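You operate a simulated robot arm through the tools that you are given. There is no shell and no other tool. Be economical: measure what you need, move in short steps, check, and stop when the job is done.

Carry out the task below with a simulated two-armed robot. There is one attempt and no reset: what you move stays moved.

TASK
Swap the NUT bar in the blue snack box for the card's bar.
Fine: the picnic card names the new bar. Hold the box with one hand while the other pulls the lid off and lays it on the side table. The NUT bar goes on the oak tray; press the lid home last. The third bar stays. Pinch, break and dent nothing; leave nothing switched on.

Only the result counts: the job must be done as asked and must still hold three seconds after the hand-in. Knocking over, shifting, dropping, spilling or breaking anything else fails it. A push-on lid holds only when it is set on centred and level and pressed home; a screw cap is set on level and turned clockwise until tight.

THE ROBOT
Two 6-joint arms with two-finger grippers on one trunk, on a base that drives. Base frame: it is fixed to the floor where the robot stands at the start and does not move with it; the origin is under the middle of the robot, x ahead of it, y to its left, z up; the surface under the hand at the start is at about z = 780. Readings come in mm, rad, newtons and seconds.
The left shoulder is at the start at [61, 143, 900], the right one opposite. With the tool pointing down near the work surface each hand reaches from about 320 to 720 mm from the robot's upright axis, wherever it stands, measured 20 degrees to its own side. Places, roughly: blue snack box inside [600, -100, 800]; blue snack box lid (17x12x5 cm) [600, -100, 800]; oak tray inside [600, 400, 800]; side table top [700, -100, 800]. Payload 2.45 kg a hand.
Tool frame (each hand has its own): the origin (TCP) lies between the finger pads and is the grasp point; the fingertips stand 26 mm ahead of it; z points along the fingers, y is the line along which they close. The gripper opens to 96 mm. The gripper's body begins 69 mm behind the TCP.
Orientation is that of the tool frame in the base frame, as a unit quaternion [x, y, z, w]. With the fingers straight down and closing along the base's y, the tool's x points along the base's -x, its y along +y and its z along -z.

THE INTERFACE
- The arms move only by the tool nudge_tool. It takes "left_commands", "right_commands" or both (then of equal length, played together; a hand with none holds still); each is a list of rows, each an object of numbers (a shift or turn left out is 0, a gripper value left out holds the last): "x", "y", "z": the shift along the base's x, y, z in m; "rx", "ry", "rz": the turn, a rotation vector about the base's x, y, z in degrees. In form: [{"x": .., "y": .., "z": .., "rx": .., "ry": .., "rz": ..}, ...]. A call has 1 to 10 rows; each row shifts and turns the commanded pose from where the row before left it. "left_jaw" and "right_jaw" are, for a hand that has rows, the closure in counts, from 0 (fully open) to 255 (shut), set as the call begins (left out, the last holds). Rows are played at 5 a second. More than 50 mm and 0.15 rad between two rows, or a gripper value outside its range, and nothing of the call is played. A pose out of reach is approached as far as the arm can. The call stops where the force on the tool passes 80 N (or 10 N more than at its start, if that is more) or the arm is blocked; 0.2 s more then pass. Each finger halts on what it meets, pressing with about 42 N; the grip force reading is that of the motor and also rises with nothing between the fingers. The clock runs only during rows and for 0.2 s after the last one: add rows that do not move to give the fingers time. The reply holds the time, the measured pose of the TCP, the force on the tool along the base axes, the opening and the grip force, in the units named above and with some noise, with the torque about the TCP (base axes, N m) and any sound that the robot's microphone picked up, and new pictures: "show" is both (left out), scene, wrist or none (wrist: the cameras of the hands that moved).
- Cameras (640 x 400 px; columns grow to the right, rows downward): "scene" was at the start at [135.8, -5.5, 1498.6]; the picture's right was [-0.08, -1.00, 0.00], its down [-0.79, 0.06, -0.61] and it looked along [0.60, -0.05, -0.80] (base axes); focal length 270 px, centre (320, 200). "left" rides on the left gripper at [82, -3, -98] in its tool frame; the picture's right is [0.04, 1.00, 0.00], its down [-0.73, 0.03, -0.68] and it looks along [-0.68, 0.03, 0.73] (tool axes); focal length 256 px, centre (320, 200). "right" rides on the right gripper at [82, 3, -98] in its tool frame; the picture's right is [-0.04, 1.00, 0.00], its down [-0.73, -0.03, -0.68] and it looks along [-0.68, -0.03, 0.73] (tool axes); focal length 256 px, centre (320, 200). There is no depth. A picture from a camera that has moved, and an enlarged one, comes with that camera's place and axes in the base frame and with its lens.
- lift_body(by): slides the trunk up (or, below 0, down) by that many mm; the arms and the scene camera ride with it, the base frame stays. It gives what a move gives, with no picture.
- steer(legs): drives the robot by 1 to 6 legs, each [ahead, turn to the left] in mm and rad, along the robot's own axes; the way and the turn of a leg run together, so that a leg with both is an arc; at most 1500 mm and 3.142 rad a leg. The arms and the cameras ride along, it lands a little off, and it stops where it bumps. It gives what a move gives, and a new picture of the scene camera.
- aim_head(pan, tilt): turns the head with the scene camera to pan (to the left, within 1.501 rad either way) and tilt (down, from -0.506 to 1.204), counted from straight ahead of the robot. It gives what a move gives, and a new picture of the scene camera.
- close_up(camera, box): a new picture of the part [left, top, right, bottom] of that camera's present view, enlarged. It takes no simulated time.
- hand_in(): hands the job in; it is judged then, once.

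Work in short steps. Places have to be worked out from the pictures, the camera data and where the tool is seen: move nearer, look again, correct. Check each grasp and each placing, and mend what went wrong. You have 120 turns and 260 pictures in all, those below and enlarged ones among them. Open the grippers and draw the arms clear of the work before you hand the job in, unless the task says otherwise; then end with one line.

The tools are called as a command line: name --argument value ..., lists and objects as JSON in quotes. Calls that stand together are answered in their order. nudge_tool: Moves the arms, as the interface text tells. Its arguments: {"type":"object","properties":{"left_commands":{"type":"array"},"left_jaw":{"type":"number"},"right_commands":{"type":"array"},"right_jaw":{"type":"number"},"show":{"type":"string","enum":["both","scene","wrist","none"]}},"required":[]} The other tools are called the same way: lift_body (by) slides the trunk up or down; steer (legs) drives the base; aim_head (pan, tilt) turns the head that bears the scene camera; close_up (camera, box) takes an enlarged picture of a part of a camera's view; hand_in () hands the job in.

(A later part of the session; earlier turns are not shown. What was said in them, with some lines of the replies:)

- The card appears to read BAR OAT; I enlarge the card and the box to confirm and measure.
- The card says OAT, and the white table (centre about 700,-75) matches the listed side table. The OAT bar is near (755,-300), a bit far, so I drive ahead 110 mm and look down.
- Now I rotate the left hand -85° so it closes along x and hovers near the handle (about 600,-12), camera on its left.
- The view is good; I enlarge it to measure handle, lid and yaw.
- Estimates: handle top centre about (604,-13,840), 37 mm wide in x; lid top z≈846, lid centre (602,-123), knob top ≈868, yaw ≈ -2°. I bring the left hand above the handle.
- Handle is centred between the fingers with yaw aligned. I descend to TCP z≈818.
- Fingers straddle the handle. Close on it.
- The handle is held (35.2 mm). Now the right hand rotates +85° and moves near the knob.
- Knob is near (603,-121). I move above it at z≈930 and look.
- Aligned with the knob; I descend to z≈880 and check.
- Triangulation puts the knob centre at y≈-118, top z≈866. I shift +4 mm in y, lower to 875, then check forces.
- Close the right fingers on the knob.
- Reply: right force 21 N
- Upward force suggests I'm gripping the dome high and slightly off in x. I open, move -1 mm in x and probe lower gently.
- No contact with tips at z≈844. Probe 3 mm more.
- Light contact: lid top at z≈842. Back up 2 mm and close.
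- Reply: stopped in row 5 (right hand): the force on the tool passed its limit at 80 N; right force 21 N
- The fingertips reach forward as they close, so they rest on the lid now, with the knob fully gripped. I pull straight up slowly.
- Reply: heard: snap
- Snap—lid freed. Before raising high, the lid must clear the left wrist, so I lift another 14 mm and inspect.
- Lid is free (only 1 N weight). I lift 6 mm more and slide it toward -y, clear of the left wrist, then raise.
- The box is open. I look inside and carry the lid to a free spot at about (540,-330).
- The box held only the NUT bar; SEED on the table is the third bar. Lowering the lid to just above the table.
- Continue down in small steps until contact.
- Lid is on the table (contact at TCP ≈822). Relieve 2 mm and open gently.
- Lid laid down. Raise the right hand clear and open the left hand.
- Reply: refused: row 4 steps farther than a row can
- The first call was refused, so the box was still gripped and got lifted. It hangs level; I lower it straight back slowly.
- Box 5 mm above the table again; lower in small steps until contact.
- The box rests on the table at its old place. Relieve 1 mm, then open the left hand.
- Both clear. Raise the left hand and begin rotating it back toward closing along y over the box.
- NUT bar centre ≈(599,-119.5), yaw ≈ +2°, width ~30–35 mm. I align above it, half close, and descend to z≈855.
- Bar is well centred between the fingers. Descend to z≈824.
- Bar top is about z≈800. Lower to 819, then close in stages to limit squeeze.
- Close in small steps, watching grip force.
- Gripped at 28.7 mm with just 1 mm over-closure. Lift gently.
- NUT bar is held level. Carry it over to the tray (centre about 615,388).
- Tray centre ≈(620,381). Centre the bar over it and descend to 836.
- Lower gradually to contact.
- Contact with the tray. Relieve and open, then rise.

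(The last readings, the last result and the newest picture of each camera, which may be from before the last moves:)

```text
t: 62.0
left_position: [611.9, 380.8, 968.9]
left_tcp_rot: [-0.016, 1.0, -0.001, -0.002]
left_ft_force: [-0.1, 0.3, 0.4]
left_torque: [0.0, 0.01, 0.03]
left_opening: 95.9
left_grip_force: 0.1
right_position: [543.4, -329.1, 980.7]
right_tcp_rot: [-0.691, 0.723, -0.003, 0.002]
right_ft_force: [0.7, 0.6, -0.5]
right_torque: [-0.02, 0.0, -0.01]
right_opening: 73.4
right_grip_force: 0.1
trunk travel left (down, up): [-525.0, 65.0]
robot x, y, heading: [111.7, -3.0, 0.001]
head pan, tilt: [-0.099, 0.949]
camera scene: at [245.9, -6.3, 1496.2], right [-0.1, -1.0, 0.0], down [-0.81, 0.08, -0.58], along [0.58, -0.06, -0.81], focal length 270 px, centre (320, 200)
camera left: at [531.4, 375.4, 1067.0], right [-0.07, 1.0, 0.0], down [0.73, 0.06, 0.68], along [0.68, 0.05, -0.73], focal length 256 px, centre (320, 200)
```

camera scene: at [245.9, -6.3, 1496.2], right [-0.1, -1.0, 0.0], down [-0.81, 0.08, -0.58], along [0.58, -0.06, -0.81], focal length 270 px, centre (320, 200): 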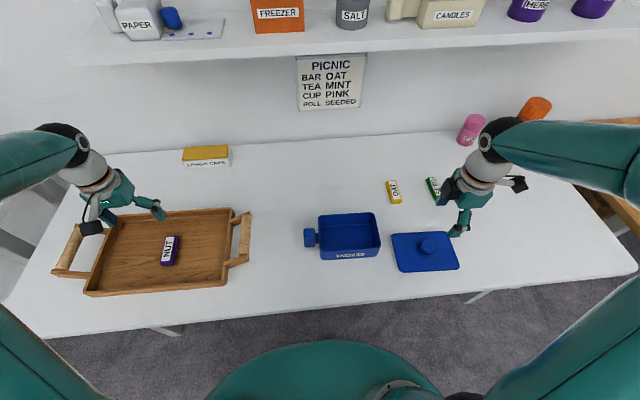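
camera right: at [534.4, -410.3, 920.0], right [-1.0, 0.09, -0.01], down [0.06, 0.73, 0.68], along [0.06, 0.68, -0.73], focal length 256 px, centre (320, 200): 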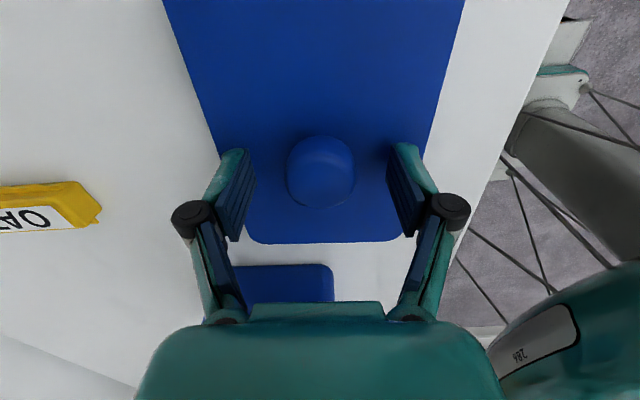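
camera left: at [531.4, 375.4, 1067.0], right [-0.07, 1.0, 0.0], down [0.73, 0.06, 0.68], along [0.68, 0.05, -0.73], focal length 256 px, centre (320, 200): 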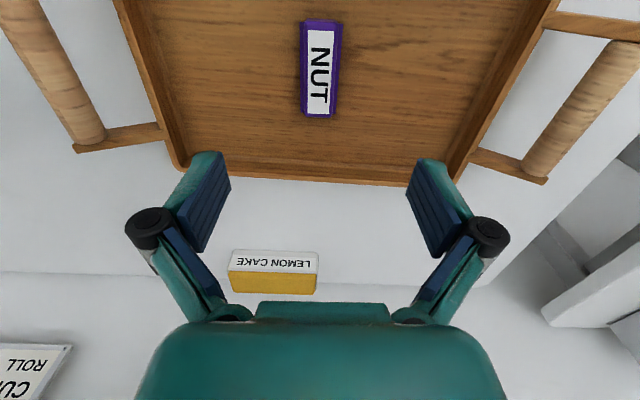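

NUT is on the tray. Now the right hand rotates back and goes above OAT (about 755,-300).

nudge_tool --right_commands '[{"x": 0.018, "y": 0.003, "rz": -8.5}, {"x": 0.018, "y": 0.003, "rz": -8.5}, {"x": 0.018, "y": 0.003, "rz": -8.5}, {"x": 0.018, "y": 0.003, "rz": -8.5}, {"x": 0.018, "y": 0.003, "rz": -8.5}, {"x": 0.018, "y": 0.003, "rz": -8.5}, {"x": 0.018, "y": 0.003, "rz": -8.5}, {"x": 0.018, "y": 0.003, "rz": -8.5}, {"x": 0.018, "y": 0.003, "rz": -8.5}, {"x": 0.018, "y": 0.003, "rz": -8.5}]' --right_jaw 0

close_up --camera "right" --box '[200, 0, 440, 150]'

```text
t: 64.2
left_position: [612.8, 380.8, 968.3]
left_tcp_rot: [-0.017, 1.0, -0.001, -0.001]
left_ft_force: [-0.8, -0.1, -0.2]
left_torque: [-0.01, 0.03, -0.03]
left_opening: 96.0
left_grip_force: 0.1
right_position: [722.7, -298.6, 982.2]
right_tcp_rot: [-0.019, 1.0, -0.002, 0.0]
right_ft_force: [-0.4, -0.8, 1.1]
right_torque: [0.02, 0.0, 0.0]
right_opening: 95.9
right_grip_force: 0.0
trunk travel left (down, up): [-525.0, 65.0]
robot x, y, heading: [113.1, 1.5, 0.003]
head pan, tilt: [-0.099, 0.949]
camera scene: at [246.5, -6.4, 1496.2], right [-0.1, -1.0, 0.0], down [-0.81, 0.08, -0.58], along [0.58, -0.06, -0.81], focal length 270 px, centre (320, 200)
camera right: at [641.4, -297.8, 1078.6], right [0.0, 1.0, 0.0], down [0.73, 0.0, 0.68], along [0.68, 0.0, -0.73], focal length 256 px, centre (320, 200)
```

scene: 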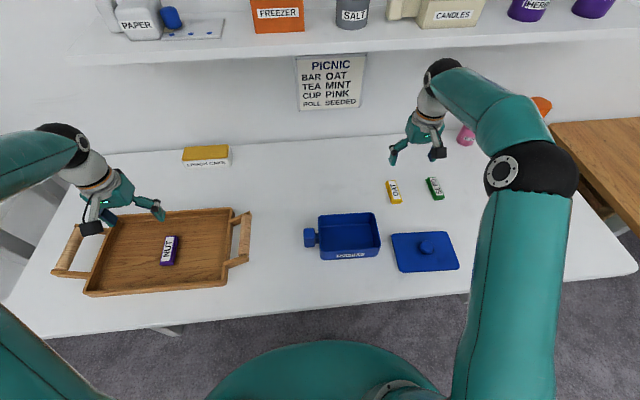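
right: 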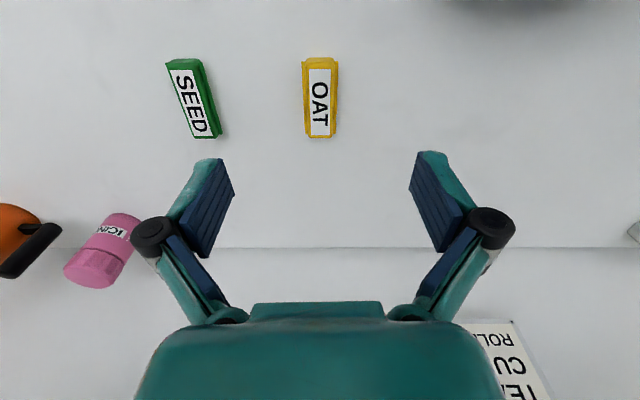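

```text
2.67 times, centred on (320, 75) of right
camera zoom: at [641.4, -297.8, 1078.6], right [0.0, 1.0, 0.0], down [0.73, 0.0, 0.68], along [0.68, 0.0, -0.73], focal length 683 px, centre (320, 533)
```

zoom: 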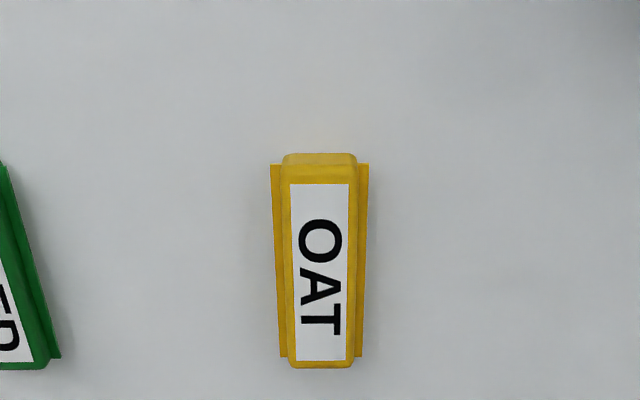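

OAT centre ≈(755,-298), yaw ≈0. Align, half-close, descend.

nudge_tool --right_commands '[{"x": 0.032, "rz": -1.8}, {"z": -0.04}, {"z": -0.04}, {"z": -0.04}, {}]' --right_jaw 85 --show "wrist"

close_up --camera "right" --box '[160, 60, 480, 260]'

```text
t: 65.4
left_position: [612.0, 382.1, 967.5]
left_tcp_rot: [-0.017, 1.0, -0.001, 0.0]
left_ft_force: [-0.8, -0.5, -0.8]
left_torque: [0.01, 0.0, 0.02]
left_opening: 95.9
left_grip_force: 0.1
right_position: [755.0, -298.1, 860.0]
right_tcp_rot: [-0.005, 1.0, -0.003, 0.0]
right_ft_force: [-0.1, -0.1, -0.4]
right_torque: [0.01, -0.01, -0.03]
right_opening: 64.0
right_grip_force: 0.2
trunk travel left (down, up): [-525.0, 65.0]
robot x, y, heading: [112.8, 2.2, 0.007]
head pan, tilt: [-0.099, 0.949]
camera right: at [672.2, -295.7, 957.3], right [0.03, 1.0, -0.01], down [0.73, -0.02, 0.68], along [0.68, -0.02, -0.73], focal length 256 px, centre (320, 200)
```

right: 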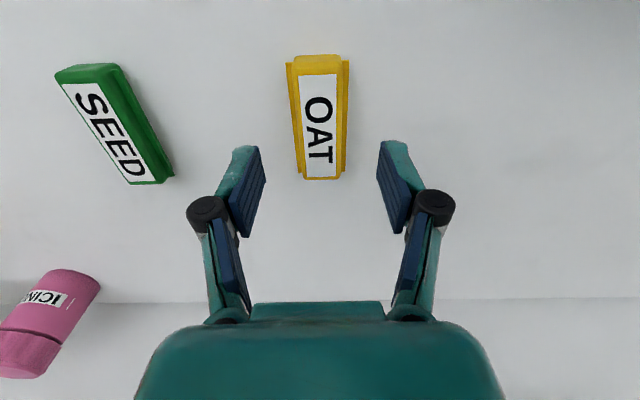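

```text
2.00 times, centred on (320, 160) of right
camera zoom: at [672.2, -295.7, 957.3], right [0.03, 1.0, -0.01], down [0.73, -0.02, 0.68], along [0.68, -0.02, -0.73], focal length 512 px, centre (320, 280)
```

zoom: 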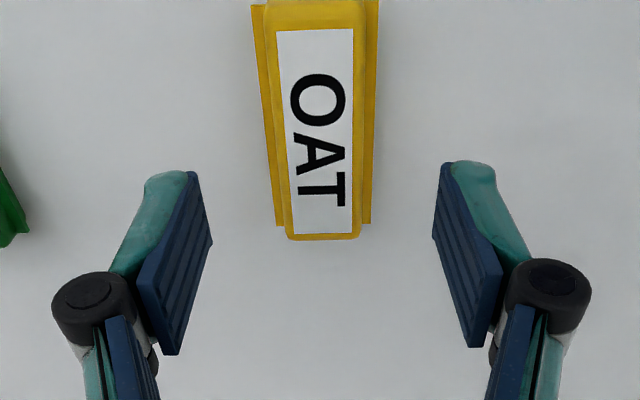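

Centred. Descend to z≈814 and close to contact.

nudge_tool --right_commands '[{"z": -0.02}, {"z": -0.014}, {"z": -0.008}, {"z": -0.003}, {}]' --show "none"

nudge_tool --right_commands '[{}, {}, {}, {}]' --right_jaw 176 --show "wrist"

close_up --camera "right" --box '[200, 60, 440, 260]'

```text
t: 66.6
left_position: [612.5, 381.8, 968.2]
left_tcp_rot: [-0.018, 1.0, -0.001, 0.0]
left_ft_force: [-0.1, -0.6, -0.7]
left_torque: [0.0, -0.03, -0.04]
left_opening: 96.0
left_grip_force: 0.1
right_position: [753.6, -299.2, 816.8]
right_tcp_rot: [-0.005, 1.0, -0.003, 0.0]
right_ft_force: [-0.6, 0.9, 1.1]
right_torque: [0.0, 0.01, 0.03]
right_opening: 64.1
right_grip_force: 0.0
trunk travel left (down, up): [-525.0, 65.0]
robot x, y, heading: [114.5, -3.1, 0.005]
head pan, tilt: [-0.099, 0.949]
```

```text
t: 67.6
left_position: [613.0, 382.4, 969.1]
left_tcp_rot: [-0.017, 1.0, -0.001, 0.0]
left_ft_force: [0.4, -0.3, 0.3]
left_torque: [0.02, -0.02, 0.0]
left_opening: 96.1
left_grip_force: 0.0
right_position: [753.7, -299.5, 817.0]
right_tcp_rot: [-0.005, 1.0, -0.002, -0.001]
right_ft_force: [-0.5, -0.4, 0.0]
right_torque: [0.0, 0.01, -0.02]
right_opening: 30.2
right_grip_force: 0.2
trunk travel left (down, up): [-525.0, 65.0]
robot x, y, heading: [107.9, -0.3, 0.002]
head pan, tilt: [-0.099, 0.949]
camera right: at [672.6, -296.1, 914.2], right [0.03, 1.0, -0.01], down [0.73, -0.02, 0.68], along [0.68, -0.02, -0.73], focal length 256 px, centre (320, 200)
```

right: 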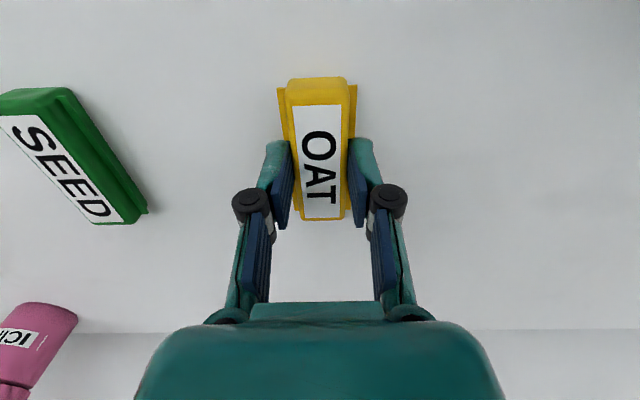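

```text
2.00 times, centred on (320, 160) of right
camera zoom: at [672.6, -296.1, 914.2], right [0.03, 1.0, -0.01], down [0.73, -0.02, 0.68], along [0.68, -0.02, -0.73], focal length 512 px, centre (320, 280)
```

zoom: 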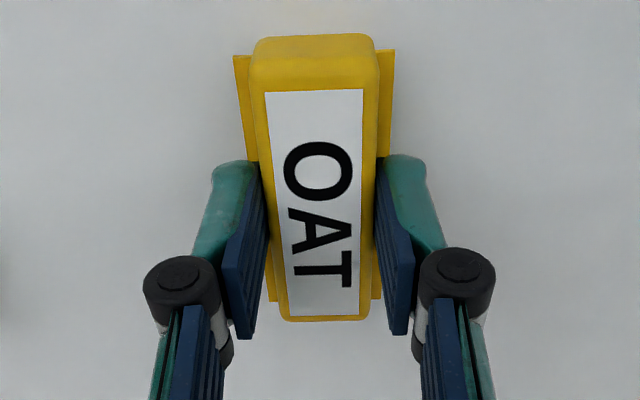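

nudge_tool --right_commands '[{}, {}, {}]' --right_jaw 182 --show "none"

nudge_tool --right_commands '[{"z": 0.005}, {"z": 0.01}, {"z": 0.02}, {"z": 0.03}, {"z": 0.04}, {"z": 0.04}, {}]'

```text
t: 68.4
left_position: [613.9, 382.2, 967.8]
left_tcp_rot: [-0.016, 1.0, 0.0, 0.0]
left_ft_force: [0.6, 0.1, -0.3]
left_torque: [0.01, 0.02, 0.0]
left_opening: 95.8
left_grip_force: 0.2
right_position: [753.7, -299.7, 817.3]
right_tcp_rot: [-0.006, 1.0, -0.002, 0.0]
right_ft_force: [-0.7, -0.2, 0.1]
right_torque: [0.01, 0.02, 0.01]
right_opening: 28.6
right_grip_force: 41.5
trunk travel left (down, up): [-525.0, 65.0]
robot x, y, heading: [109.0, 1.7, -0.001]
head pan, tilt: [-0.099, 0.949]
```

```text
t: 70.0
left_position: [612.9, 380.2, 969.6]
left_tcp_rot: [-0.016, 1.0, -0.001, -0.001]
left_ft_force: [0.6, 1.2, -0.4]
left_torque: [0.0, 0.0, -0.01]
left_opening: 95.8
left_grip_force: 0.0
right_position: [755.9, -299.5, 960.7]
right_tcp_rot: [-0.005, 1.0, -0.002, 0.0]
right_ft_force: [0.0, 0.4, -0.2]
right_torque: [-0.02, 0.03, 0.0]
right_opening: 28.5
right_grip_force: 41.6
trunk travel left (down, up): [-525.0, 65.0]
robot x, y, heading: [108.7, -0.8, -0.001]
head pan, tilt: [-0.099, 0.949]
camera scene: at [246.0, -6.6, 1496.2], right [-0.1, -1.0, 0.0], down [-0.81, 0.08, -0.58], along [0.58, -0.06, -0.81], focal length 270 px, centre (320, 200)
camera right: at [674.4, -296.7, 1058.1], right [0.03, 1.0, -0.01], down [0.73, -0.02, 0.68], along [0.68, -0.02, -0.73], focal length 256 px, centre (320, 200)
```

scene: 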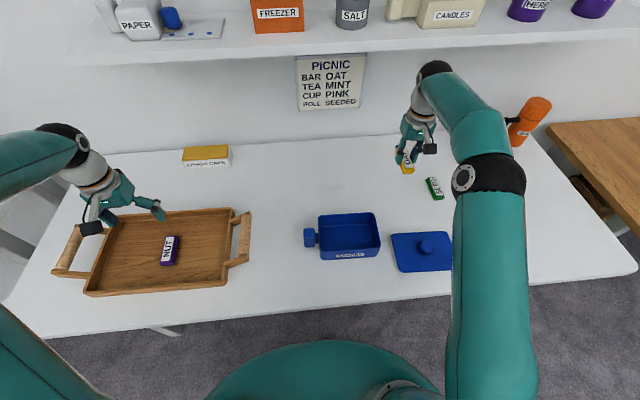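
right: 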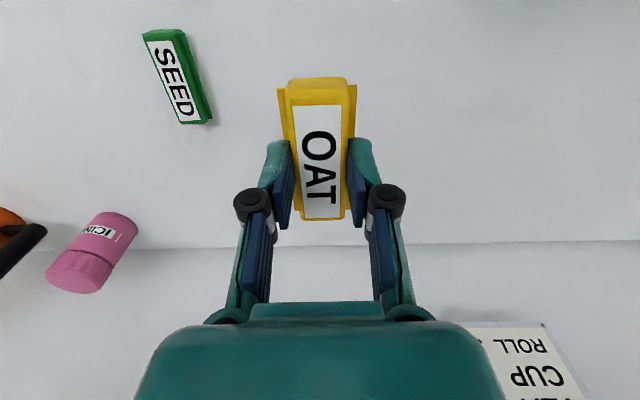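

OAT held. Move over the box at about (601,-119).

nudge_tool --right_commands '[{"x": -0.031, "y": 0.036}, {"x": -0.031, "y": 0.036}, {"x": -0.031, "y": 0.036}, {"x": -0.031, "y": 0.036}, {"x": -0.031, "y": 0.036, "rz": -2}, {"z": -0.04}, {"z": -0.02}, {}]'

close_up --camera "right" --box '[160, 0, 480, 240]'

```text
t: 71.8
left_position: [612.4, 380.7, 968.3]
left_tcp_rot: [-0.016, 1.0, -0.001, -0.001]
left_ft_force: [-0.3, -0.6, 0.2]
left_torque: [-0.01, 0.03, -0.04]
left_opening: 96.1
left_grip_force: 0.0
right_position: [600.0, -118.7, 899.8]
right_tcp_rot: [0.013, 1.0, -0.002, 0.0]
right_ft_force: [-0.5, 0.6, -0.3]
right_torque: [0.02, 0.0, -0.01]
right_opening: 28.6
right_grip_force: 42.2
trunk travel left (down, up): [-525.0, 65.0]
robot x, y, heading: [108.1, -2.0, 0.007]
head pan, tilt: [-0.099, 0.949]
camera scene: at [245.9, -6.6, 1496.2], right [-0.1, -1.0, 0.0], down [-0.81, 0.08, -0.58], along [0.58, -0.06, -0.81], focal length 270 px, centre (320, 200)
camera right: at [518.8, -113.3, 998.0], right [0.07, 1.0, -0.01], down [0.73, -0.04, 0.68], along [0.68, -0.05, -0.73], focal length 256 px, centre (320, 200)
```

scene: 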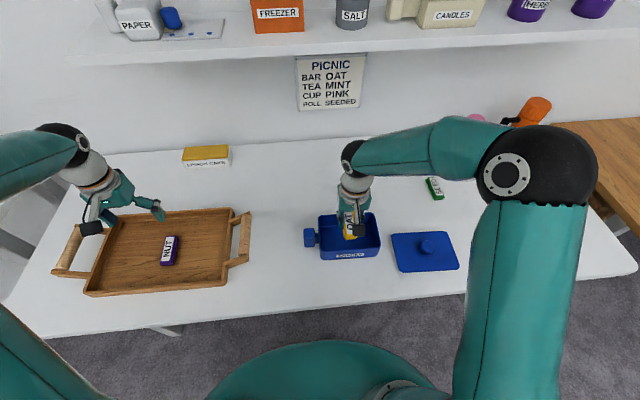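
right: 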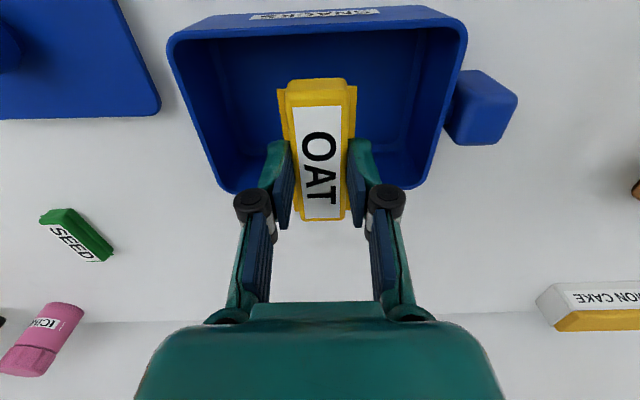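

```text
1.67 times, centred on (320, 120) of right
camera zoom: at [518.8, -113.3, 998.0], right [0.07, 1.0, -0.01], down [0.73, -0.04, 0.68], along [0.68, -0.05, -0.73], focal length 427 px, centre (320, 333)
```

zoom: 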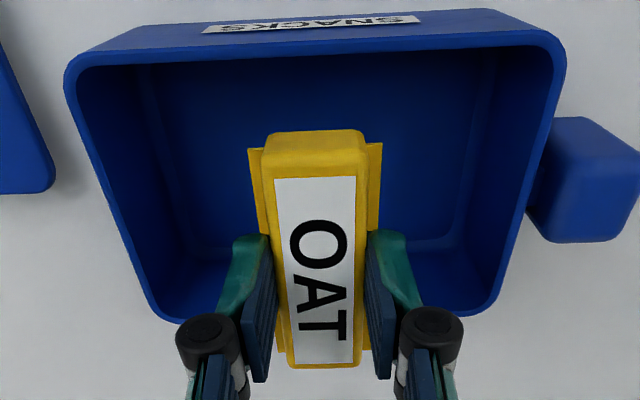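

Well centred. Descend into the box stepwise.

nudge_tool --right_commands '[{"x": -0.001, "z": -0.025}, {"z": -0.025}, {"z": -0.015}, {"z": -0.005}, {}]' --show "wrist"

```text
t: 73.0
left_position: [612.8, 381.9, 967.8]
left_tcp_rot: [-0.017, 1.0, -0.001, 0.0]
left_ft_force: [0.5, 0.5, -0.1]
left_torque: [0.01, 0.0, -0.01]
left_opening: 96.0
left_grip_force: 0.1
right_position: [599.5, -118.9, 832.0]
right_tcp_rot: [0.012, 1.0, -0.003, 0.0]
right_ft_force: [0.2, -0.2, -0.2]
right_torque: [-0.05, -0.03, -0.03]
right_opening: 28.5
right_grip_force: 41.5
trunk travel left (down, up): [-525.0, 65.0]
robot x, y, heading: [108.7, 1.6, 0.005]
head pan, tilt: [-0.099, 0.949]
camera right: at [517.6, -113.4, 929.3], right [0.06, 1.0, -0.01], down [0.73, -0.04, 0.68], along [0.68, -0.05, -0.73], focal length 256 px, centre (320, 200)
```

right: 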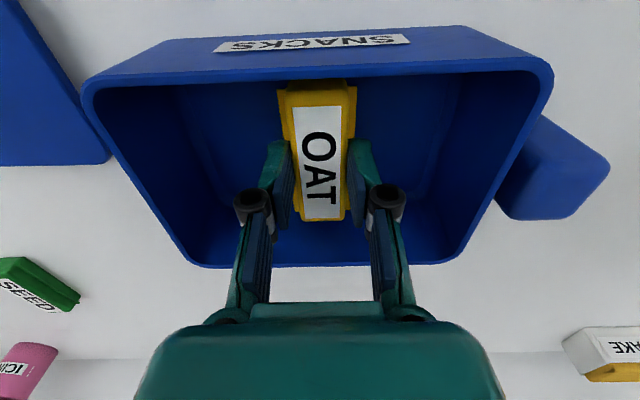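

nudge_tool --right_commands '[{"z": -0.002}, {"z": -0.002}, {"z": -0.002}, {}]' --show "none"

```text
t: 74.0
left_position: [612.5, 381.5, 968.8]
left_tcp_rot: [-0.017, 1.0, -0.001, 0.0]
left_ft_force: [-0.3, -0.1, -0.7]
left_torque: [0.01, 0.01, -0.04]
left_opening: 95.8
left_grip_force: 0.2
right_position: [597.8, -120.5, 826.0]
right_tcp_rot: [0.012, 1.0, -0.003, 0.0]
right_ft_force: [-0.5, 0.0, -0.2]
right_torque: [0.01, 0.06, -0.01]
right_opening: 28.7
right_grip_force: 42.2
trunk travel left (down, up): [-525.0, 65.0]
robot x, y, heading: [110.6, 0.9, -0.0]
head pan, tilt: [-0.099, 0.949]
```

nudge_tool --right_commands '[{"z": -0.0015}, {"z": -0.0015}, {}]' --show "none"

```text
t: 74.8
left_position: [612.0, 381.2, 967.9]
left_tcp_rot: [-0.016, 1.0, -0.001, 0.0]
left_ft_force: [0.6, 0.0, -0.9]
left_torque: [-0.01, 0.0, 0.03]
left_opening: 96.2
left_grip_force: 0.0
right_position: [598.2, -119.4, 823.7]
right_tcp_rot: [0.013, 1.0, -0.002, 0.0]
right_ft_force: [0.2, 0.2, 0.5]
right_torque: [0.0, 0.01, 0.0]
right_opening: 28.9
right_grip_force: 42.1
trunk travel left (down, up): [-525.0, 65.0]
robot x, y, heading: [111.5, 0.6, 0.007]
head pan, tilt: [-0.099, 0.949]
```

nudge_tool --right_commands '[{"z": -0.0015}, {"z": -0.001}, {}]' --show "none"

```text
t: 75.6
left_position: [611.4, 382.9, 968.4]
left_tcp_rot: [-0.017, 1.0, -0.001, -0.001]
left_ft_force: [0.2, 0.5, 0.9]
left_torque: [0.01, 0.01, 0.03]
left_opening: 95.9
left_grip_force: 0.0
right_position: [597.3, -119.3, 821.5]
right_tcp_rot: [0.012, 1.0, -0.002, 0.001]
right_ft_force: [1.1, -0.7, 7.7]
right_torque: [0.04, 0.09, 0.0]
right_opening: 28.8
right_grip_force: 42.0
trunk travel left (down, up): [-525.0, 65.0]
robot x, y, heading: [111.0, 1.3, -0.001]
head pan, tilt: [-0.099, 0.949]
```

Contact at 821.5 (7.7 N). Release here and rise.

nudge_tool --right_commands '[{"z": 0.0005}, {}, {}, {}]' --right_jaw 110 --show "none"

nudge_tool --right_commands '[{"z": 0.01}, {"z": 0.02}, {"z": 0.03}, {"z": 0.04}, {"z": 0.04}, {"z": 0.03}, {}]'

close_up --camera "right" --box '[160, 0, 480, 200]'

```text
t: 76.6
left_position: [613.2, 380.9, 968.5]
left_tcp_rot: [-0.016, 1.0, -0.001, 0.0]
left_ft_force: [-0.4, -0.2, 0.1]
left_torque: [0.02, -0.01, 0.02]
left_opening: 96.2
left_grip_force: 0.0
right_position: [596.7, -120.4, 822.3]
right_tcp_rot: [0.012, 1.0, -0.003, -0.001]
right_ft_force: [-0.3, -0.5, 0.2]
right_torque: [0.0, 0.05, 0.02]
right_opening: 54.6
right_grip_force: 0.1
trunk travel left (down, up): [-525.0, 65.0]
robot x, y, heading: [112.0, -1.8, 0.002]
head pan, tilt: [-0.099, 0.949]
```

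```text
t: 78.2
left_position: [613.0, 381.9, 967.5]
left_tcp_rot: [-0.015, 1.0, -0.001, 0.001]
left_ft_force: [-0.4, 0.0, -0.2]
left_torque: [0.01, -0.01, 0.01]
left_opening: 96.0
left_grip_force: 0.1
right_position: [598.0, -121.1, 992.6]
right_tcp_rot: [0.012, 1.0, -0.003, 0.0]
right_ft_force: [0.2, 0.7, 0.3]
right_torque: [0.0, 0.01, -0.02]
right_opening: 54.7
right_grip_force: 0.1
trunk travel left (down, up): [-525.0, 65.0]
robot x, y, heading: [107.6, 0.5, -0.0]
head pan, tilt: [-0.099, 0.949]
camera scene: at [245.8, -6.5, 1496.2], right [-0.1, -1.0, 0.0], down [-0.81, 0.08, -0.58], along [0.58, -0.06, -0.81], focal length 270 px, centre (320, 200)
camera right: at [516.4, -116.0, 1090.2], right [0.06, 1.0, 0.0], down [0.73, -0.04, 0.68], along [0.68, -0.05, -0.73], focal length 256 px, centre (320, 200)
```

scene: 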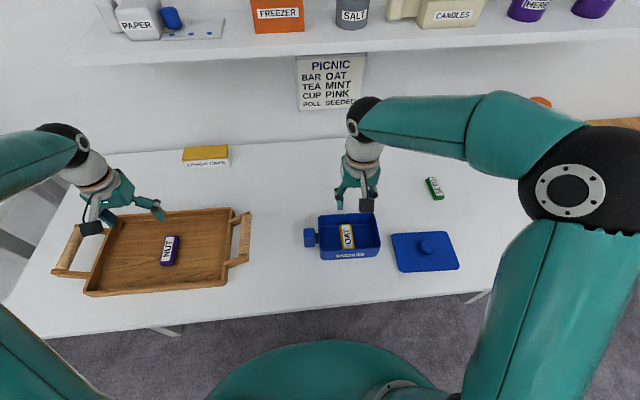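
right: 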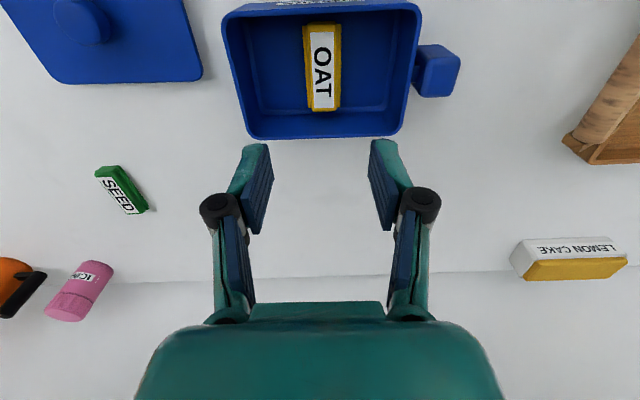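

```text
2.00 times, centred on (320, 100) of right
camera zoom: at [516.4, -116.0, 1090.2], right [0.06, 1.0, 0.0], down [0.73, -0.04, 0.68], along [0.68, -0.05, -0.73], focal length 512 px, centre (320, 400)
```

zoom: 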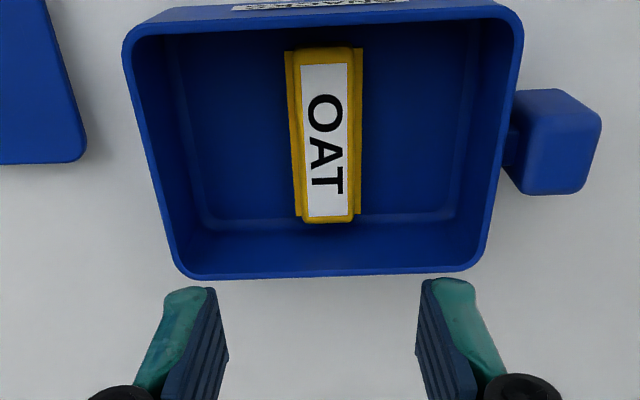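

OAT lies flat in the box. Now the right hand goes back to the lid's knob in the same orientation as before.

nudge_tool --right_commands '[{"x": -0.0057, "y": -0.0208, "rz": 8.5}, {"x": -0.0057, "y": -0.0208, "rz": 8.5}, {"x": -0.0057, "y": -0.0208, "rz": 8.5}, {"x": -0.0057, "y": -0.0208, "rz": 8.5}, {"x": -0.0057, "y": -0.0208, "rz": 8.5}, {"x": -0.0057, "y": -0.0208, "rz": 8.5}, {"x": -0.0057, "y": -0.0208, "rz": 8.5}, {"x": -0.0057, "y": -0.0208, "rz": 8.5}, {"x": -0.0057, "y": -0.0208, "rz": 8.5}, {"x": -0.0057, "y": -0.0208, "rz": 8.5}]' --right_jaw 60 --show "none"

nudge_tool --right_commands '[{"rz": 3.8}, {"z": -0.04}, {"z": -0.04}, {}]'

```text
t: 80.4
left_position: [612.8, 380.9, 968.7]
left_tcp_rot: [-0.016, 1.0, -0.001, 0.0]
left_ft_force: [0.2, 0.3, -0.5]
left_torque: [0.0, -0.01, 0.0]
left_opening: 95.9
left_grip_force: 0.0
right_position: [540.9, -327.9, 992.1]
right_tcp_rot: [-0.667, 0.745, -0.002, 0.002]
right_ft_force: [0.1, 0.0, 0.4]
right_torque: [0.0, -0.01, 0.0]
right_opening: 73.3
right_grip_force: 0.1
trunk travel left (down, up): [-525.0, 65.0]
robot x, y, heading: [109.0, 1.4, 0.005]
head pan, tilt: [-0.099, 0.949]
```

```text
t: 81.4
left_position: [612.6, 381.6, 968.1]
left_tcp_rot: [-0.016, 1.0, 0.0, 0.0]
left_ft_force: [-0.5, -0.3, -0.2]
left_torque: [0.0, 0.02, 0.02]
left_opening: 96.2
left_grip_force: 0.0
right_position: [539.1, -328.2, 911.3]
right_tcp_rot: [-0.691, 0.723, -0.002, 0.002]
right_ft_force: [-0.4, -0.4, -0.5]
right_torque: [0.01, 0.0, 0.01]
right_opening: 73.5
right_grip_force: 0.1
trunk travel left (down, up): [-525.0, 65.0]
robot x, y, heading: [112.5, -1.0, -0.001]
head pan, tilt: [-0.099, 0.949]
camera scene: at [245.1, -6.3, 1496.4], right [-0.1, -1.0, 0.0], down [-0.81, 0.08, -0.58], along [0.58, -0.06, -0.81], focal length 270 px, centre (320, 200)
camera right: at [532.8, -409.3, 1008.7], right [-1.0, 0.09, -0.01], down [0.06, 0.73, 0.68], along [0.06, 0.68, -0.73], focal length 256 px, centre (320, 200)
```

scene: 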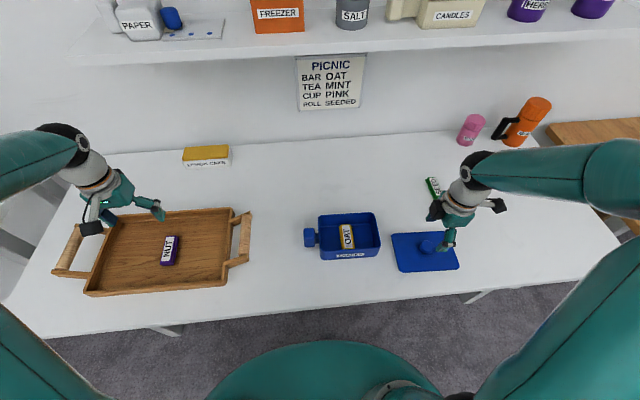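
right: 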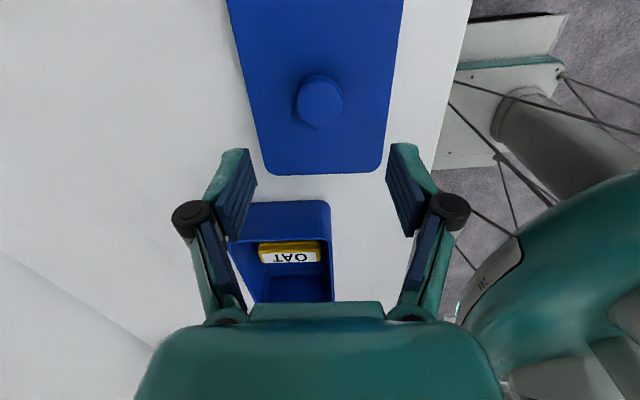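

Aligned. Descend to the knob.

nudge_tool --right_commands '[{"x": 0.001, "z": -0.04}, {"z": -0.035}, {"z": -0.012}, {}]' --show "wrist"

```text
t: 82.4
left_position: [612.2, 380.2, 968.2]
left_tcp_rot: [-0.016, 1.0, -0.001, 0.0]
left_ft_force: [-0.9, 0.1, -0.1]
left_torque: [-0.03, 0.01, -0.01]
left_opening: 96.1
left_grip_force: 0.0
right_position: [542.4, -328.8, 825.7]
right_tcp_rot: [-0.691, 0.723, -0.002, 0.002]
right_ft_force: [-0.3, 0.4, -0.8]
right_torque: [0.02, 0.0, 0.0]
right_opening: 73.4
right_grip_force: 0.0
trunk travel left (down, up): [-525.0, 65.0]
robot x, y, heading: [110.8, -0.1, 0.003]
head pan, tilt: [-0.099, 0.949]
camera right: at [534.9, -409.5, 923.0], right [-1.0, 0.09, 0.0], down [0.06, 0.73, 0.68], along [0.06, 0.68, -0.73], focal length 256 px, centre (320, 200)
```

right: 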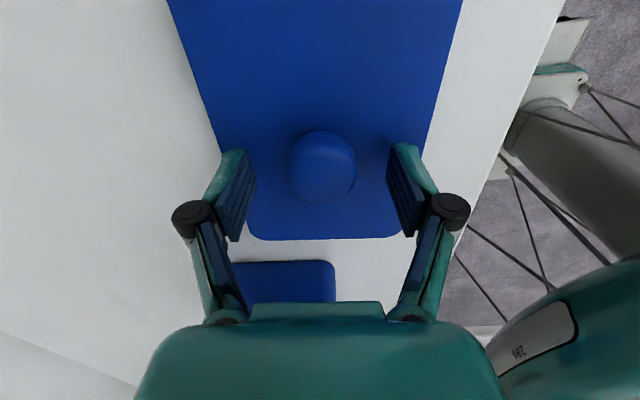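

nudge_tool --right_commands '[{"z": -0.001}, {}, {}, {}, {}]' --right_jaw 200 --show "wrist"

```text
t: 83.6
left_position: [612.0, 382.0, 968.3]
left_tcp_rot: [-0.017, 1.0, -0.001, 0.0]
left_ft_force: [-1.1, -0.4, -0.4]
left_torque: [0.01, -0.02, 0.01]
left_opening: 95.9
left_grip_force: 0.2
right_position: [542.5, -327.6, 824.3]
right_tcp_rot: [-0.691, 0.723, -0.002, 0.002]
right_ft_force: [0.3, -0.2, 1.9]
right_torque: [-0.02, 0.02, 0.05]
right_opening: 33.3
right_grip_force: 41.7
trunk travel left (down, up): [-525.0, 65.0]
robot x, y, heading: [110.1, -0.1, 0.0]
head pan, tilt: [-0.099, 0.949]
camera right: at [534.8, -409.2, 922.0], right [-1.0, 0.09, 0.0], down [0.06, 0.73, 0.68], along [0.06, 0.68, -0.73], focal length 256 px, centre (320, 200)
```

right: 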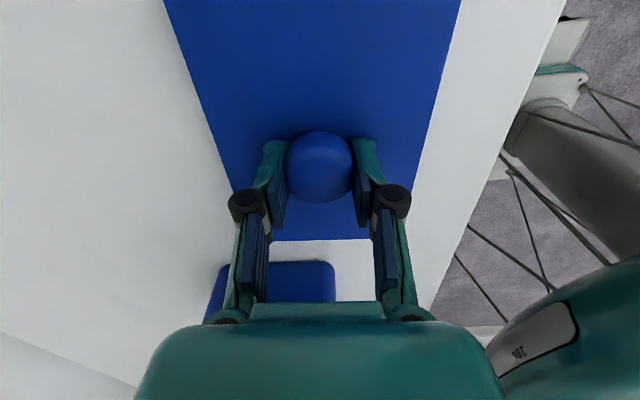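

Knob gripped. Lift the lid and carry it over the box at z≈950.

nudge_tool --right_commands '[{"z": 0.01}, {"z": 0.03}, {"z": 0.045}, {"z": 0.04}, {"x": 0.0118, "y": 0.0424}, {"x": 0.0118, "y": 0.0424}, {"x": 0.0118, "y": 0.0424}, {"x": 0.0118, "y": 0.0424}, {"x": 0.0118, "y": 0.0414}, {}]'

```text
t: 85.8
left_position: [611.7, 381.5, 968.2]
left_tcp_rot: [-0.017, 1.0, -0.001, 0.0]
left_ft_force: [0.3, -1.2, 0.7]
left_torque: [0.01, -0.02, 0.04]
left_opening: 96.2
left_grip_force: 0.2
right_position: [600.0, -116.0, 948.6]
right_tcp_rot: [-0.691, 0.723, -0.001, 0.002]
right_ft_force: [-0.1, 0.5, -0.3]
right_torque: [0.01, -0.02, 0.02]
right_opening: 32.8
right_grip_force: 41.7
trunk travel left (down, up): [-525.0, 65.0]
robot x, y, heading: [107.6, 3.1, 0.004]
head pan, tilt: [-0.099, 0.949]
camera scene: at [245.1, -7.0, 1496.3], right [-0.1, -1.0, 0.0], down [-0.81, 0.08, -0.58], along [0.58, -0.06, -0.81], focal length 270 px, centre (320, 200)
camera right: at [592.6, -197.8, 1045.4], right [-1.0, 0.09, -0.01], down [0.06, 0.73, 0.68], along [0.06, 0.68, -0.73], focal length 256 px, centre (320, 200)
```

scene: 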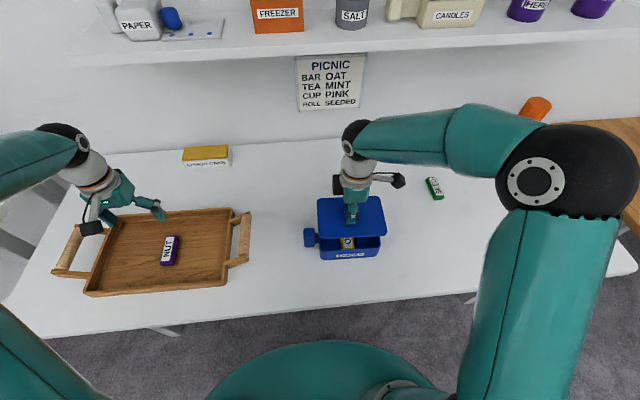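
right: 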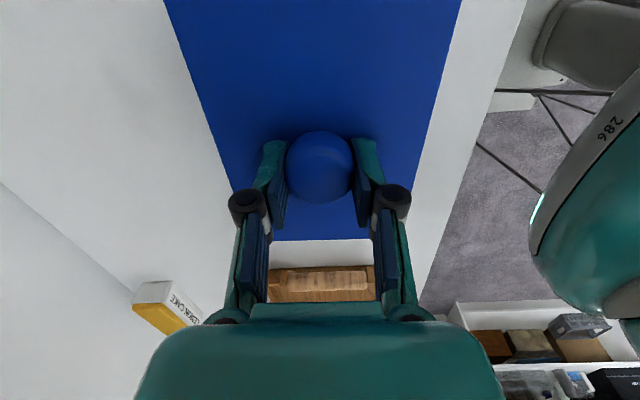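

Lower to about 10 mm above seating and check the alignment.

nudge_tool --right_commands '[{"x": 0.0005, "y": -0.001, "z": -0.03}, {"z": -0.02}, {"z": -0.01}, {}]' --show "none"

close_up --camera "scene" --box '[295, 190, 391, 270]'

close_up --camera "right" --box '[220, 120, 420, 300]'

```text
t: 86.8
left_position: [613.5, 381.4, 968.2]
left_tcp_rot: [-0.016, 1.0, -0.001, 0.0]
left_ft_force: [0.4, 0.3, -0.2]
left_torque: [-0.02, 0.0, -0.03]
left_opening: 96.5
left_grip_force: 0.0
right_position: [601.2, -118.8, 887.1]
right_tcp_rot: [-0.691, 0.723, -0.002, 0.002]
right_ft_force: [-0.1, 0.1, -0.7]
right_torque: [-0.02, 0.04, 0.0]
right_opening: 32.8
right_grip_force: 42.5
trunk travel left (down, up): [-525.0, 65.0]
robot x, y, heading: [110.8, -0.7, 0.002]
head pan, tilt: [-0.099, 0.949]
```

```text
5.00 times, centred on (343, 230) of scene
camera zoom: at [245.4, -6.5, 1496.3], right [-0.1, -1.0, 0.0], down [-0.81, 0.08, -0.58], along [0.58, -0.06, -0.81], focal length 1350 px, centre (205, 50)
```

zoom: 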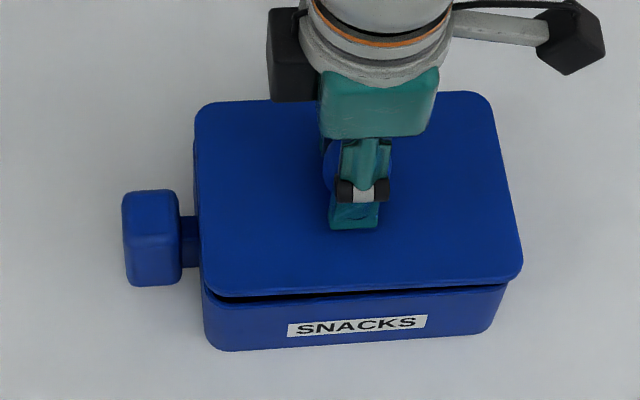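

```text
2.22 times, centred on (320, 210) of right
camera zoom: at [593.7, -200.1, 984.3], right [-1.0, 0.09, 0.0], down [0.06, 0.73, 0.68], along [0.06, 0.68, -0.73], focal length 569 px, centre (320, 178)
```

zoom: 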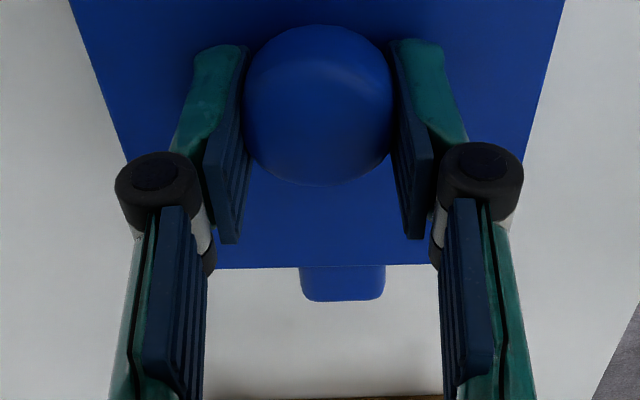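

Alignment looks right. Lower onto the rim, checking forces.

nudge_tool --right_commands '[{"z": -0.003}, {"z": -0.002}, {"z": -0.002}, {}]' --show "none"

```text
t: 87.8
left_position: [612.9, 382.2, 969.2]
left_tcp_rot: [-0.016, 1.0, -0.001, 0.0]
left_ft_force: [-0.5, 0.3, 0.2]
left_torque: [0.0, -0.02, -0.01]
left_opening: 95.9
left_grip_force: 0.0
right_position: [600.5, -116.9, 880.6]
right_tcp_rot: [-0.691, 0.723, -0.002, 0.002]
right_ft_force: [-1.6, 0.6, -0.1]
right_torque: [0.0, -0.02, 0.02]
right_opening: 32.7
right_grip_force: 42.0
trunk travel left (down, up): [-525.0, 65.0]
robot x, y, heading: [115.8, -0.3, -0.001]
head pan, tilt: [-0.099, 0.949]
```

nudge_tool --right_commands '[{"z": -0.0015}, {"z": -0.0015}, {}]' --show "none"

```text
t: 88.6
left_position: [612.5, 381.5, 968.0]
left_tcp_rot: [-0.017, 1.0, -0.002, 0.0]
left_ft_force: [0.8, -0.2, 0.0]
left_torque: [0.0, 0.01, -0.05]
left_opening: 95.8
left_grip_force: 0.1
right_position: [601.9, -118.2, 878.4]
right_tcp_rot: [-0.691, 0.723, -0.001, 0.002]
right_ft_force: [0.5, 0.2, -0.8]
right_torque: [0.03, 0.03, 0.01]
right_opening: 33.1
right_grip_force: 42.3
trunk travel left (down, up): [-525.0, 65.0]
robot x, y, heading: [115.5, 2.8, 0.004]
head pan, tilt: [-0.099, 0.949]
```

nudge_tool --right_commands '[{"z": -0.0015}, {"z": -0.0015}, {}]' --show "none"

close_up --camera "scene" --box '[295, 190, 391, 270]'

```text
t: 89.4
left_position: [611.3, 382.0, 969.2]
left_tcp_rot: [-0.017, 1.0, 0.0, 0.0]
left_ft_force: [0.0, 0.5, -0.7]
left_torque: [0.03, -0.04, 0.0]
left_opening: 95.8
left_grip_force: 0.0
right_position: [601.7, -116.6, 877.9]
right_tcp_rot: [-0.69, 0.724, -0.003, 0.005]
right_ft_force: [1.0, -1.4, 24.3]
right_torque: [-0.22, 0.24, -0.04]
right_opening: 32.8
right_grip_force: 41.9
trunk travel left (down, up): [-525.0, 65.0]
robot x, y, heading: [111.0, 1.7, 0.009]
head pan, tilt: [-0.099, 0.949]
heard: snap
```

```text
5.00 times, centred on (343, 230) of scene
camera zoom: at [243.3, -6.1, 1496.8], right [-0.1, -1.0, 0.0], down [-0.81, 0.08, -0.58], along [0.58, -0.06, -0.81], focal length 1350 px, centre (205, 50)
```

zoom: 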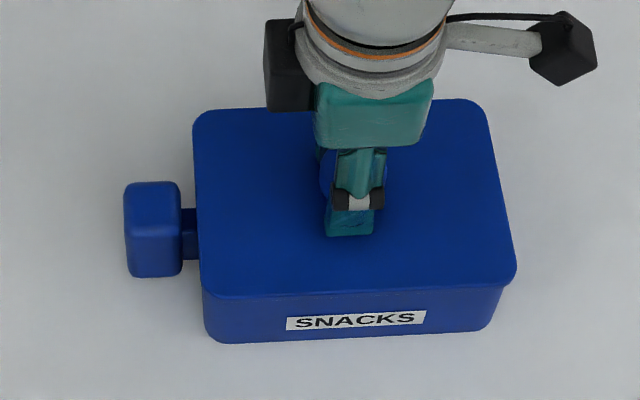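

Snap heard and the lid sits flush with the rim. Press slightly more to be sure, then relieve.

nudge_tool --right_commands '[{"z": -0.0015}, {"z": -0.001}, {}]' --show "none"

```text
t: 90.2
left_position: [610.4, 381.7, 970.5]
left_tcp_rot: [-0.018, 1.0, -0.001, 0.001]
left_ft_force: [0.5, 0.2, 0.2]
left_torque: [-0.04, 0.0, -0.04]
left_opening: 96.0
left_grip_force: 0.1
right_position: [601.0, -116.7, 876.8]
right_tcp_rot: [-0.69, 0.724, -0.004, 0.005]
right_ft_force: [1.6, -1.0, 37.9]
right_torque: [-0.22, 0.07, 0.04]
right_opening: 33.0
right_grip_force: 42.4
trunk travel left (down, up): [-525.0, 65.0]
robot x, y, heading: [112.4, -3.9, 0.003]
head pan, tilt: [-0.099, 0.949]
```

nudge_tool --right_commands '[{"z": 0.0015}, {"z": 0.0015}, {}]' --show "none"

nudge_tool --right_commands '[{}, {}, {}, {}]' --right_jaw 60 --show "wrist"

```text
t: 91.0
left_position: [612.6, 380.8, 968.3]
left_tcp_rot: [-0.017, 1.0, -0.001, 0.0]
left_ft_force: [-0.1, -0.3, 0.9]
left_torque: [-0.01, 0.0, -0.01]
left_opening: 96.1
left_grip_force: 0.0
right_position: [600.7, -117.1, 875.7]
right_tcp_rot: [-0.691, 0.723, -0.002, 0.002]
right_ft_force: [4.1, -3.1, 20.2]
right_torque: [0.07, -0.25, 0.0]
right_opening: 33.0
right_grip_force: 41.9
trunk travel left (down, up): [-525.0, 65.0]
robot x, y, heading: [113.1, -1.3, 0.004]
head pan, tilt: [-0.099, 0.949]
```

```text
t: 92.0
left_position: [612.9, 381.9, 968.0]
left_tcp_rot: [-0.017, 1.0, -0.001, 0.0]
left_ft_force: [0.7, -0.2, -0.2]
left_torque: [0.0, -0.01, -0.01]
left_opening: 95.9
left_grip_force: 0.2
right_position: [601.4, -117.5, 875.5]
right_tcp_rot: [-0.691, 0.723, 0.0, 0.001]
right_ft_force: [-0.6, 0.7, -0.8]
right_torque: [0.02, 0.01, -0.03]
right_opening: 73.6
right_grip_force: 0.1
trunk travel left (down, up): [-525.0, 65.0]
robot x, y, heading: [112.3, -0.9, -0.0]
head pan, tilt: [-0.099, 0.949]
camera right: at [594.4, -198.5, 973.0], right [-1.0, 0.09, 0.0], down [0.06, 0.73, 0.68], along [0.06, 0.68, -0.73], focal length 256 px, centre (320, 200)
```

right: 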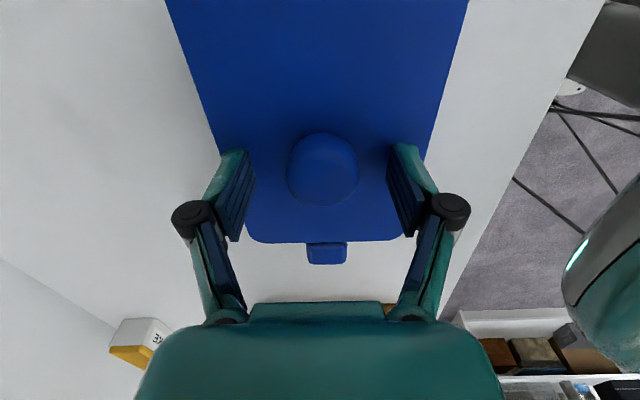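

Lid seated and released. Raise the right hand straight up and away, then the left too, and look at the whole scene.

nudge_tool --right_commands '[{"z": 0.02}, {"z": 0.04}, {"z": 0.045}, {"z": 0.045}, {"x": -0.02, "y": -0.04}, {"x": -0.02, "y": -0.04}, {"x": -0.02, "y": -0.04}, {"x": -0.02, "y": -0.04}, {}]' --left_commands '[{"z": 0.03}, {"z": 0.03}, {"z": 0.03}, {}, {}, {}, {}, {}, {}]' --right_jaw 0 --show "scene"

close_up --camera "scene" --box '[290, 180, 400, 270]'

close_up --camera "scene" --box '[50, 190, 260, 310]'

```text
t: 94.0
left_position: [610.7, 380.3, 1057.3]
left_tcp_rot: [-0.016, 1.0, -0.001, 0.0]
left_ft_force: [-0.7, 0.8, -0.5]
left_torque: [0.02, 0.01, 0.0]
left_opening: 96.2
left_grip_force: 0.1
right_position: [521.5, -279.4, 1025.6]
right_tcp_rot: [-0.691, 0.723, -0.002, 0.002]
right_ft_force: [0.2, 0.6, 0.2]
right_torque: [0.03, 0.0, 0.01]
right_opening: 96.2
right_grip_force: 0.1
trunk travel left (down, up): [-525.0, 65.0]
robot x, y, heading: [111.3, -2.6, 0.004]
head pan, tilt: [-0.099, 0.949]
camera scene: at [246.0, -6.2, 1496.2], right [-0.1, -1.0, 0.0], down [-0.81, 0.08, -0.58], along [0.58, -0.06, -0.81], focal length 270 px, centre (320, 200)
```

scene: 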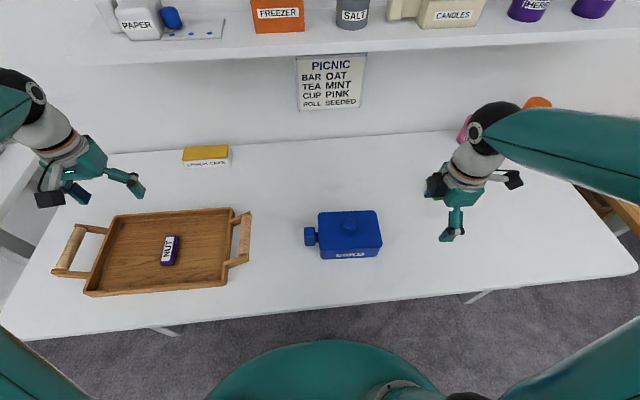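

```text
4.44 times, centred on (345, 225) of scene
camera zoom: at [246.0, -6.2, 1496.2], right [-0.1, -1.0, 0.0], down [-0.81, 0.08, -0.58], along [0.58, -0.06, -0.81], focal length 1200 px, centre (209, 89)
```

zoom: 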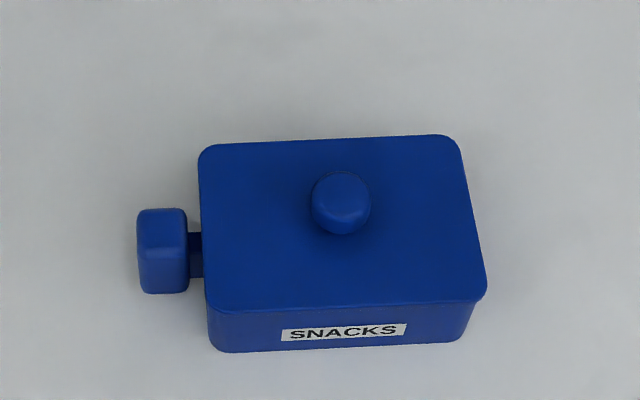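

```text
3.05 times, centred on (155, 250) of scene
camera zoom: at [246.0, -6.2, 1496.2], right [-0.1, -1.0, 0.0], down [-0.81, 0.08, -0.58], along [0.58, -0.06, -0.81], focal length 823 px, centre (823, 48)
```

zoom: 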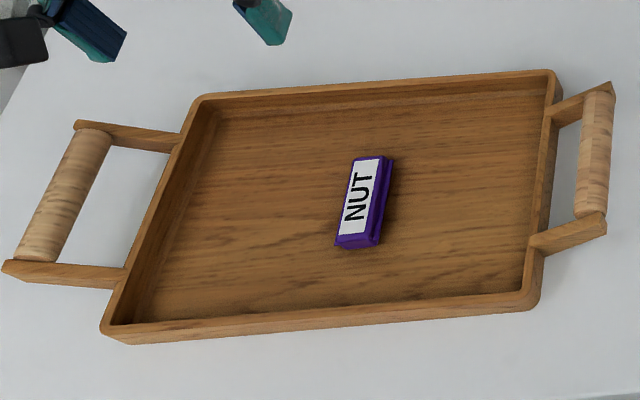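

The lid is flush on the box, NUT is on the tray, SEED is untouched and both arms are clear, so I hand in.

hand_in

```text
The job is handed in.
```

I swapped the bars: the OAT bar named on the card is now in the blue box with the lid snapped on, the NUT bar is on the oak tray, and the SEED bar was left where it was. By mistake I lifted the open box about 18 cm by its handle partway through. It stayed level with the NUT bar inside, and I set it back within a few millimetres of where it had been.
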